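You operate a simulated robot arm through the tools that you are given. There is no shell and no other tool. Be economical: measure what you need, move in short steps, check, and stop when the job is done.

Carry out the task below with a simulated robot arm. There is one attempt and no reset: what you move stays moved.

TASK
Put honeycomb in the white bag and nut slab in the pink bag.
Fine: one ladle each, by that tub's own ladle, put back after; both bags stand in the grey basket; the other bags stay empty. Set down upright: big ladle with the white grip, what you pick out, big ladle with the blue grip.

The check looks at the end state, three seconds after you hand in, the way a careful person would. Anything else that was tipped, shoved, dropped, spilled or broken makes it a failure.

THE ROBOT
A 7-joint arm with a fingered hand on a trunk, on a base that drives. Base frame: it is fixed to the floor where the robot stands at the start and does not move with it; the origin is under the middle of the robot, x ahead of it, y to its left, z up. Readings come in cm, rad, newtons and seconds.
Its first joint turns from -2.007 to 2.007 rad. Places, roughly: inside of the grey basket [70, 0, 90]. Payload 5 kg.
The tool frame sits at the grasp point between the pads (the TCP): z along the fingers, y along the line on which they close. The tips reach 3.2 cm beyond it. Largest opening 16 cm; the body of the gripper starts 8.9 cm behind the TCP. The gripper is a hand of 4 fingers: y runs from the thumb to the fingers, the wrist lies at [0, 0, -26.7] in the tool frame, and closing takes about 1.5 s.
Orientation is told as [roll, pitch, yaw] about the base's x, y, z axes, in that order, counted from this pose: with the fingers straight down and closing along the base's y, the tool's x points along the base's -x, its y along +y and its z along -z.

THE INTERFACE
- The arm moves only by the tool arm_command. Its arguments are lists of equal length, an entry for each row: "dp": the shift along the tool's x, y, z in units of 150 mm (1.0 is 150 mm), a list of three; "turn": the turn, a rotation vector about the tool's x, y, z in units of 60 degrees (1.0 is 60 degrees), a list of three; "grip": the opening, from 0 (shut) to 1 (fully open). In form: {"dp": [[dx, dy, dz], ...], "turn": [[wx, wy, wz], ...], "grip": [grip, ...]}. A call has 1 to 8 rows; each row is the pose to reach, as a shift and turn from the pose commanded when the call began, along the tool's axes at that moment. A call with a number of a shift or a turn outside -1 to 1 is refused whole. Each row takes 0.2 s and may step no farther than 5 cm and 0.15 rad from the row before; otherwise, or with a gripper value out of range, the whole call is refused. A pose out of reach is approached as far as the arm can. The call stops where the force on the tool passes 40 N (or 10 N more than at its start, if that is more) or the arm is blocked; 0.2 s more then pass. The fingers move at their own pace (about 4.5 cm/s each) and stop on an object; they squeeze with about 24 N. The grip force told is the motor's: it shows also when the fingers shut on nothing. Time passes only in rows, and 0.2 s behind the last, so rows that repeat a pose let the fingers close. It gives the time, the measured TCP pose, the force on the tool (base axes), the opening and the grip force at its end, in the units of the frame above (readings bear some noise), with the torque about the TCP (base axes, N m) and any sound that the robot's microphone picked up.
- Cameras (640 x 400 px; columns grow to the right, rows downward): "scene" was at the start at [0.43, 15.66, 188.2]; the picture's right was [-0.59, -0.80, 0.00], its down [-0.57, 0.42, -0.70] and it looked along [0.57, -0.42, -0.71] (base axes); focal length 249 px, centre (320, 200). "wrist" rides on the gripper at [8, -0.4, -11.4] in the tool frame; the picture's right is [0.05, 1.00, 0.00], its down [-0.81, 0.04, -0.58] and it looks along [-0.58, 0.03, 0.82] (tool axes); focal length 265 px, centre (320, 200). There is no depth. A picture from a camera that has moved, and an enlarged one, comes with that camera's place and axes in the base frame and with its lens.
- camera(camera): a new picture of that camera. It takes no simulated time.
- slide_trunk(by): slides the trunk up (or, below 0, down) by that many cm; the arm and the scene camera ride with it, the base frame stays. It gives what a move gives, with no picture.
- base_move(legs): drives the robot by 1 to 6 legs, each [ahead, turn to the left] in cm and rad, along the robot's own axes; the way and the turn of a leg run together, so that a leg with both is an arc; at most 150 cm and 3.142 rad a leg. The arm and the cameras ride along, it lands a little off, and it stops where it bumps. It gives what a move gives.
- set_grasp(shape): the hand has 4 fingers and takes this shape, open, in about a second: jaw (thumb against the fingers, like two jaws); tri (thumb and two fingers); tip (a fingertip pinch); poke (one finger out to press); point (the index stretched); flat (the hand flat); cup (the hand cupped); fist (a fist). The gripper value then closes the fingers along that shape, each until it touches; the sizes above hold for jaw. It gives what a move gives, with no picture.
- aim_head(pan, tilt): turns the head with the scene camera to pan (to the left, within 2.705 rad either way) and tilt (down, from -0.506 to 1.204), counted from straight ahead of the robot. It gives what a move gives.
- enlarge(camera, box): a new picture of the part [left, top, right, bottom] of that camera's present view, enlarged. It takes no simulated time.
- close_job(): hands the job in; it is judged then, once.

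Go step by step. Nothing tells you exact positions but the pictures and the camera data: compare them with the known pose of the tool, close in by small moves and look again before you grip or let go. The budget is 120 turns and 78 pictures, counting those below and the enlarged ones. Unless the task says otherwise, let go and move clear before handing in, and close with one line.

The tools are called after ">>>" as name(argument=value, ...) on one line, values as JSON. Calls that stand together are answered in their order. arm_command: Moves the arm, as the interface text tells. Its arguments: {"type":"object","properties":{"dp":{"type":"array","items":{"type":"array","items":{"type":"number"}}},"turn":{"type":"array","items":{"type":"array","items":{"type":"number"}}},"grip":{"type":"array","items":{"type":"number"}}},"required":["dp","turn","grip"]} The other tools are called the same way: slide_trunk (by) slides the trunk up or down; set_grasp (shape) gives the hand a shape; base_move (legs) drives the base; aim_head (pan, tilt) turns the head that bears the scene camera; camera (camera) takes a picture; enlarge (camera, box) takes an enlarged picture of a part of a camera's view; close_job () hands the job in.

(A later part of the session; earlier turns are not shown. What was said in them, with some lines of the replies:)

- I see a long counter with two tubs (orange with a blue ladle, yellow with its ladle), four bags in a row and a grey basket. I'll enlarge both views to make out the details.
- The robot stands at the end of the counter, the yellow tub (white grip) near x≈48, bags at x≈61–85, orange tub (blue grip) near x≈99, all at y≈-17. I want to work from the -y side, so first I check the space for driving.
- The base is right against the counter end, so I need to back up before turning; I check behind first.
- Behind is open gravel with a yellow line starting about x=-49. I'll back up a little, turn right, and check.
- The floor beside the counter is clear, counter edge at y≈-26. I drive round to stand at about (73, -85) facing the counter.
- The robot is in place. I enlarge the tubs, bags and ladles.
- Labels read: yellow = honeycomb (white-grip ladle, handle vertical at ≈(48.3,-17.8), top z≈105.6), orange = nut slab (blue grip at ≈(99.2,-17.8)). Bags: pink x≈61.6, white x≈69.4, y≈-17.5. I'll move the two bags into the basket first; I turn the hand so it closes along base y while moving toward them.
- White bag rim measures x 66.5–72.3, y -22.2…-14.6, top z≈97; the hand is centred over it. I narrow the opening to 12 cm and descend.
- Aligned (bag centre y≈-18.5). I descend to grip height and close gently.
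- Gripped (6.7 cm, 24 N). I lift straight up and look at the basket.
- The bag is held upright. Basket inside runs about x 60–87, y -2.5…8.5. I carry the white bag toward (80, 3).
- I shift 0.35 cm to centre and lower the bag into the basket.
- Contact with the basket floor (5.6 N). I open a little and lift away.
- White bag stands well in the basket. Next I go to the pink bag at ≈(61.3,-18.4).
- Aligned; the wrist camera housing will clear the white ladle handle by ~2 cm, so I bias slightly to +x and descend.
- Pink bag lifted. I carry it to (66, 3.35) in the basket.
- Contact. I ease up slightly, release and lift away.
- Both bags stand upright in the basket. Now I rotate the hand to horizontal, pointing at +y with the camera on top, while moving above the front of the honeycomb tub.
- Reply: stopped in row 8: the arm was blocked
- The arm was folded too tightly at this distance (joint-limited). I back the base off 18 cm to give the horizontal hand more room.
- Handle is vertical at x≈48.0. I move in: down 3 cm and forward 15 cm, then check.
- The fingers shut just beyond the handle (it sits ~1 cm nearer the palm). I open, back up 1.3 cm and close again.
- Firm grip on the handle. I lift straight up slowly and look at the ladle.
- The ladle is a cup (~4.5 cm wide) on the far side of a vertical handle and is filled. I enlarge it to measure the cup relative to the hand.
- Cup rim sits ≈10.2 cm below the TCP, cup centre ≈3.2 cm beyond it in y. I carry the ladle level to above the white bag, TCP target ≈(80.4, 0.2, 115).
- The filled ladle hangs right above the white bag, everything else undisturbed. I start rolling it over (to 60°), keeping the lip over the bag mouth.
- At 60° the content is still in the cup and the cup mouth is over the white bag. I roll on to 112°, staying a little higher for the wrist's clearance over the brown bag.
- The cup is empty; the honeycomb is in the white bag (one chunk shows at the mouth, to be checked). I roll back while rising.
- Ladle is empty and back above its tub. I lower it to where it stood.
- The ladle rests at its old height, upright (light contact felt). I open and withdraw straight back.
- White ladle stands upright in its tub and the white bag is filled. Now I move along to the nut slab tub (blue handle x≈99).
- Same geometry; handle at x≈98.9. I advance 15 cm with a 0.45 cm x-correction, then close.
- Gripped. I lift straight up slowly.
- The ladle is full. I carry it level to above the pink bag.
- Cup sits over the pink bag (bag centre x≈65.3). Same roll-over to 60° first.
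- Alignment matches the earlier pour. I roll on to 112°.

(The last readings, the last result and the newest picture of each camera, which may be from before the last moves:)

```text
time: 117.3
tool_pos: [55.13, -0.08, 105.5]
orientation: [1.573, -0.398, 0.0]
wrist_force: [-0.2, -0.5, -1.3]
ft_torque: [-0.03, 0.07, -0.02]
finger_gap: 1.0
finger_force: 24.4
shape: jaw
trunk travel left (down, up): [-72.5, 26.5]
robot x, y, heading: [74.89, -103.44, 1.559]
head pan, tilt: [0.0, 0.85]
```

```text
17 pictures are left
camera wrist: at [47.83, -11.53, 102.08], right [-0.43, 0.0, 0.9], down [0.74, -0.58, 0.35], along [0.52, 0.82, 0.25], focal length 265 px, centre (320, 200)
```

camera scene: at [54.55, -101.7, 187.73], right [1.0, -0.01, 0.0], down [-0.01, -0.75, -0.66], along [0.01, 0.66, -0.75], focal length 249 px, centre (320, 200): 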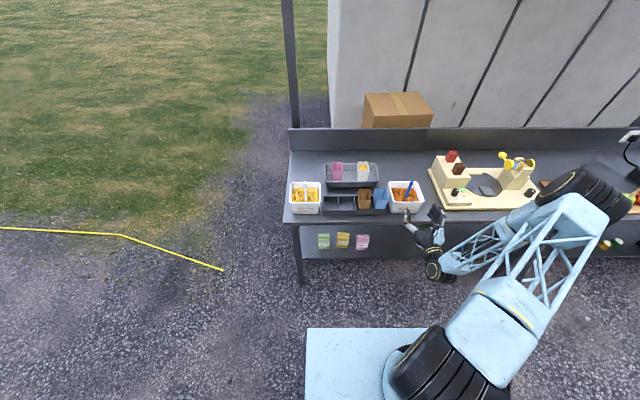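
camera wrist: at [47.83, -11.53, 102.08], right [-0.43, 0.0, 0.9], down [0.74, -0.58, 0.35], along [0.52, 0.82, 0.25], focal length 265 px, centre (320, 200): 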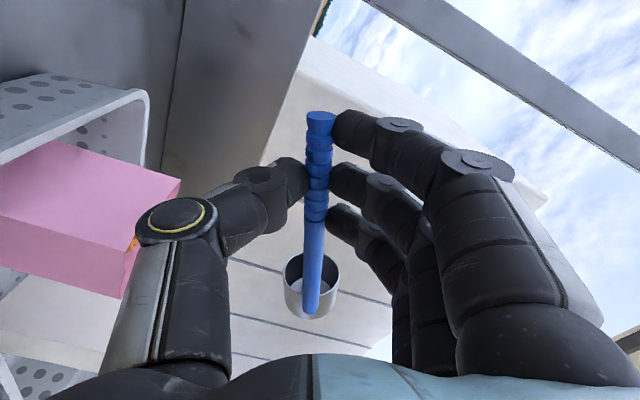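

Empty again. I roll back while rising, then upright and back toward the nut slab tub.

>>> arm_command(dp=[[-0.039, 0.035, 0], [-0.079, 0.071, 0], [-0.118, 0.106, 0], [-0.158, 0.141, 0], [-0.197, 0.176, 0], [-0.237, 0.212, 0], [-0.276, 0.247, 0]], turn=[[0, 0, 0.125], [0, 0, 0.25], [0, 0, 0.375], [0, 0, 0.5], [0, 0, 0.625], [0, 0, 0.75], [0, 0, 0.875]], grip=[0, 0, 0, 0, 0, 0, 0])

>>> arm_command(dp=[[-0.033, 0.085, -0.054], [-0.066, 0.169, -0.108], [-0.099, 0.254, -0.162], [-0.132, 0.338, -0.217], [-0.165, 0.423, -0.271], [-0.198, 0.507, -0.325], [-0.231, 0.592, -0.379], [-0.264, 0.676, -0.433]], turn=[[0, 0, 0.125], [0, 0, 0.25], [0, 0, 0.375], [0, 0, 0.5], [0, 0, 0.625], [0, 0, 0.75], [0, 0, 0.875], [0, 0, 1]], grip=[0, 0, 0, 0, 0, 0, 0, 0])

>>> arm_command(dp=[[0, 0.15, -0.05], [0, 0.3, -0.12], [0, 0.45, -0.19], [0, 0.6, -0.25], [0, 0.75, -0.32], [0, 0.88, -0.38], [0, 1, -0.43]], turn=[[0, 0, 0], [0, 0, 0], [0, 0, 0], [0, 0, 0], [0, 0, 0], [0, 0, 0], [0, 0, 0]], grip=[0, 0, 0, 0, 0, 0, 0])

```text
time: 118.9
tool_pos: [57.53, -0.15, 110.58]
orientation: [1.572, 0.525, 0.003]
wrist_force: [0.0, -0.2, -1.1]
ft_torque: [-0.03, 0.07, 0.04]
finger_gap: 0.99
finger_force: 24.3
shape: jaw
trunk travel left (down, up): [-72.5, 26.5]
robot x, y, heading: [74.85, -103.77, 1.563]
head pan, tilt: [0.0, 0.85]
```

```text
time: 120.7
tool_pos: [66.01, -6.8, 117.53]
orientation: [-2.336, 1.57, 2.379]
wrist_force: [-0.1, -0.1, -1.7]
ft_torque: [-0.04, -0.02, 0.01]
finger_gap: 1.0
finger_force: 23.9
shape: jaw
trunk travel left (down, up): [-72.5, 26.5]
robot x, y, heading: [74.77, -103.56, 1.561]
head pan, tilt: [0.0, 0.85]
```

```text
time: 122.3
tool_pos: [80.95, -13.44, 117.4]
orientation: [2.585, 1.568, 1.015]
wrist_force: [0.1, -0.6, -1.3]
ft_torque: [-0.05, -0.02, 0.02]
finger_gap: 1.01
finger_force: 24.1
shape: jaw
trunk travel left (down, up): [-72.5, 26.5]
robot x, y, heading: [74.67, -104.05, 1.559]
head pan, tilt: [0.0, 0.85]
```

>>> arm_command(dp=[[0, 0.15, -0.06], [0, 0.3, -0.12], [0, 0.45, -0.18], [0, 0.6, -0.24], [0, 0.75, -0.3], [0, 0.88, -0.36], [0, 1, -0.4]], turn=[[0, 0, 0], [0, 0, 0], [0, 0, 0], [0, 0, 0], [0, 0, 0], [0, 0, 0], [0, 0, 0]], grip=[0, 0, 0, 0, 0, 0, 0])

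>>> arm_command(dp=[[0, 0.1, -0.03], [0, 0.193, -0.044], [0, 0.193, -0.044], [0, 0.193, -0.044]], turn=[[0, 0, 0], [0, 0, 0], [0, 0, 0], [0, 0, 0]], grip=[0, 0, 0, 0])

>>> camera(camera="wrist")

```text
time: 123.9
tool_pos: [96.25, -19.13, 117.45]
orientation: [2.545, 1.57, 0.974]
wrist_force: [1.1, -0.9, -0.5]
ft_torque: [-0.08, -0.04, 0.02]
finger_gap: 1.0
finger_force: 24.4
shape: jaw
trunk travel left (down, up): [-72.5, 26.5]
robot x, y, heading: [74.72, -103.83, 1.561]
head pan, tilt: [0.0, 0.85]
```

```text
time: 124.9
tool_pos: [99.01, -19.87, 117.48]
orientation: [2.336, 1.57, 0.765]
wrist_force: [0.1, -0.6, -1.4]
ft_torque: [-0.04, 0.01, 0.02]
finger_gap: 1.02
finger_force: 24.6
shape: jaw
trunk travel left (down, up): [-72.5, 26.5]
robot x, y, heading: [75.26, -103.78, 1.558]
head pan, tilt: [0.0, 0.85]
```

```text
16 pictures are left
camera wrist: at [98.55, -31.2, 125.48], right [1.0, 0.0, 0.05], down [0.04, -0.58, -0.82], along [0.03, 0.82, -0.58], focal length 265 px, centre (320, 200)
```

wrist: 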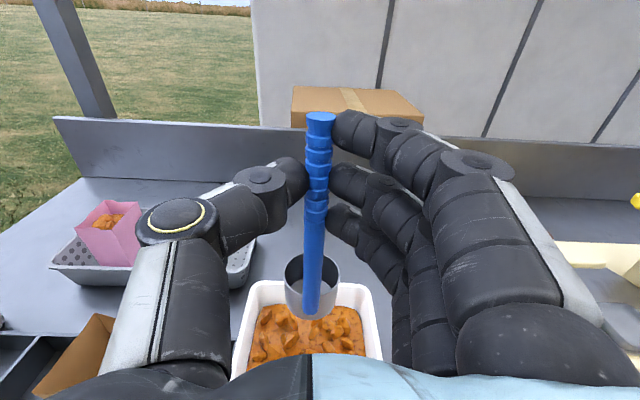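

Pink bag is filled, blue ladle empty above its tub. I lower it to where it stood.

>>> arm_command(dp=[[-0.15, -0.008, -0.013], [-0.32, -0.008, -0.013], [-0.5, -0.008, -0.013], [-0.65, -0.008, -0.013], [-0.78, -0.008, -0.013], [-0.88, -0.008, -0.013], [-0.96, -0.008, -0.013], [-1, -0.008, -0.013]], turn=[[0, 0, 0], [0, 0, 0], [0, 0, 0], [0, 0, 0], [0, 0, 0], [0, 0, 0], [0, 0, 0], [0, 0, 0]], grip=[0, 0, 0, 0, 0, 0, 0, 0])

>>> arm_command(dp=[[-0.02, 0, 0], [-0.035, 0, 0], [-0.045, 0, 0], [-0.05, 0, 0], [-0.05, 0, 0]], turn=[[0, 0, 0], [0, 0, 0], [0, 0, 0], [0, 0, 0], [0, 0, 0]], grip=[0, 0, 0, 0, 0])

>>> camera(camera="wrist")

```text
time: 126.7
tool_pos: [98.84, -20.01, 102.42]
orientation: [2.314, 1.569, 0.742]
wrist_force: [0.4, 0.4, -0.1]
ft_torque: [-0.03, 0.01, -0.02]
finger_gap: 1.01
finger_force: 23.5
shape: jaw
trunk travel left (down, up): [-72.5, 26.5]
robot x, y, heading: [74.69, -103.96, 1.56]
head pan, tilt: [0.0, 0.85]
```

```text
time: 127.9
tool_pos: [98.82, -20.06, 101.67]
orientation: [2.677, 1.568, 1.106]
wrist_force: [0.5, -1.9, 7.1]
ft_torque: [0.19, 0.03, -0.03]
finger_gap: 1.0
finger_force: 24.0
shape: jaw
trunk travel left (down, up): [-72.5, 26.5]
robot x, y, heading: [74.63, -103.76, 1.564]
head pan, tilt: [0.0, 0.85]
```

```text
15 pictures are left
camera wrist: at [98.36, -31.44, 109.81], right [1.0, 0.0, 0.05], down [0.04, -0.57, -0.82], along [0.03, 0.82, -0.57], focal length 265 px, centre (320, 200)
```

wrist: 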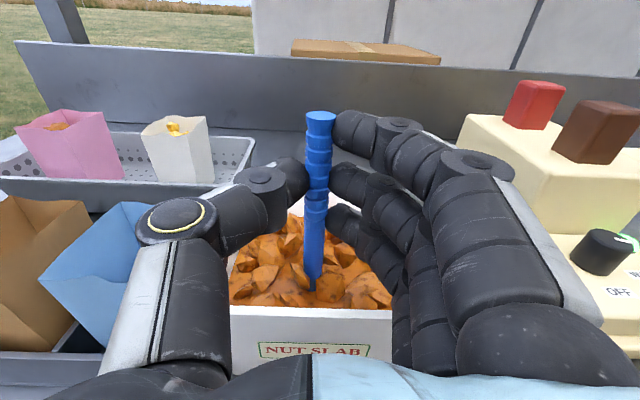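

Resting on the tub floor (7 N). I ease off a hair, open and withdraw straight back.

>>> arm_command(dp=[[0.006, 0, 0], [0.006, 0, 0], [0.006, 0, 0], [0.006, 0, 0], [0.006, 0, -0.15], [0.006, 0, -0.4], [0.006, 0, -0.7], [0.006, 0, -1]], turn=[[0, 0, 0], [0, 0, 0], [0, 0, 0], [0, 0, 0], [0, 0, 0], [0, 0, 0], [0, 0, 0], [0, 0, 0]], grip=[0, 0.4, 0.56, 0.56, 0.56, 0.56, 0.56, 0.56])

>>> arm_command(dp=[[0, 0, -0.2], [0, 0, -0.5], [0.2, 0, -0.6], [0.4, 0, -0.6]], turn=[[0, 0, 0], [0, 0, 0], [0, 0, 0], [0, 0, 0]], grip=[0.56, 0.56, 0.56, 0.56])

>>> camera(camera="wrist")

>>> enlarge(camera="scene", box=[280, 140, 440, 240])

```text
time: 129.7
tool_pos: [98.67, -34.84, 101.64]
orientation: [2.448, 1.571, 0.878]
wrist_force: [0.1, -0.2, -0.7]
ft_torque: [-0.01, 0.0, 0.01]
finger_gap: 8.9
finger_force: 0.0
shape: jaw
trunk travel left (down, up): [-72.5, 26.5]
robot x, y, heading: [74.78, -103.78, 1.561]
head pan, tilt: [0.0, 0.85]
```

```text
time: 130.7
tool_pos: [98.82, -44.06, 107.89]
orientation: [2.291, 1.569, 0.721]
wrist_force: [-0.2, -0.6, 0.8]
ft_torque: [0.01, -0.01, -0.02]
finger_gap: 8.9
finger_force: 0.1
shape: jaw
trunk travel left (down, up): [-72.5, 26.5]
robot x, y, heading: [75.33, -103.85, 1.567]
head pan, tilt: [0.0, 0.85]
```

```text
14 pictures are left
camera wrist: at [98.36, -55.42, 115.9], right [1.0, 0.0, 0.05], down [0.04, -0.58, -0.82], along [0.03, 0.82, -0.58], focal length 265 px, centre (320, 200)
```

wrist: 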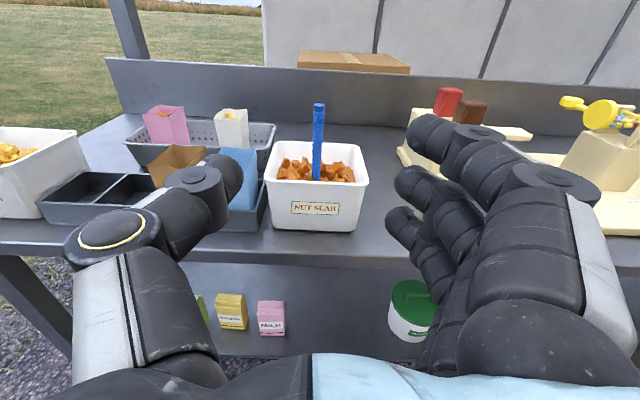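

```text
4.00 times, centred on (360, 190) of scene
camera zoom: at [54.52, -101.74, 187.72], right [1.0, -0.01, 0.0], down [-0.01, -0.75, -0.66], along [0.01, 0.66, -0.75], focal length 997 px, centre (160, 240)
```

zoom: 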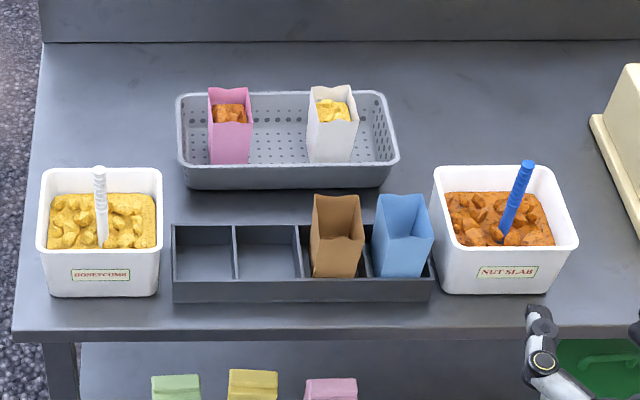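

Everything stands as it should; one closer look at the basket for spills before handing in.

>>> enlarge(camera="scene", box=[315, 152, 395, 202])

```text
8.00 times, centred on (355, 177) of scene
camera zoom: at [54.52, -101.74, 187.72], right [1.0, -0.01, 0.0], down [-0.01, -0.75, -0.66], along [0.01, 0.66, -0.75], focal length 1995 px, centre (40, 384)
```

zoom: 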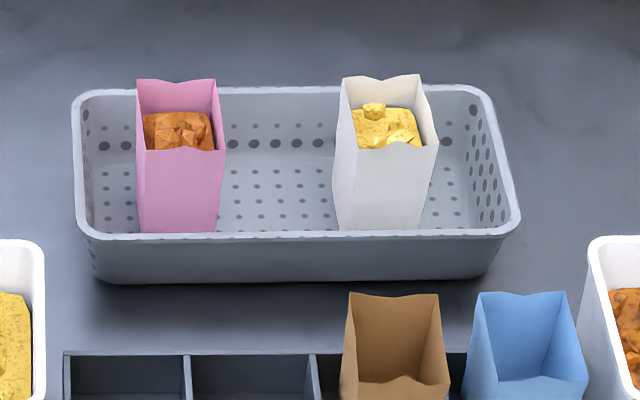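

Both bags stand filled in the basket, there are no spills, the other bags are empty and both ladles are upright in their own tubs. I hand in.

>>> close_job()

```text
The job is handed in.
```

The job is handed in: the white bag holds one ladle of honeycomb and the pink bag one ladle of nut slab, both upright in the grey basket. Each ladle is back upright in its own tub, the brown and blue bags are still empty, and the last pictures showed nothing spilled.
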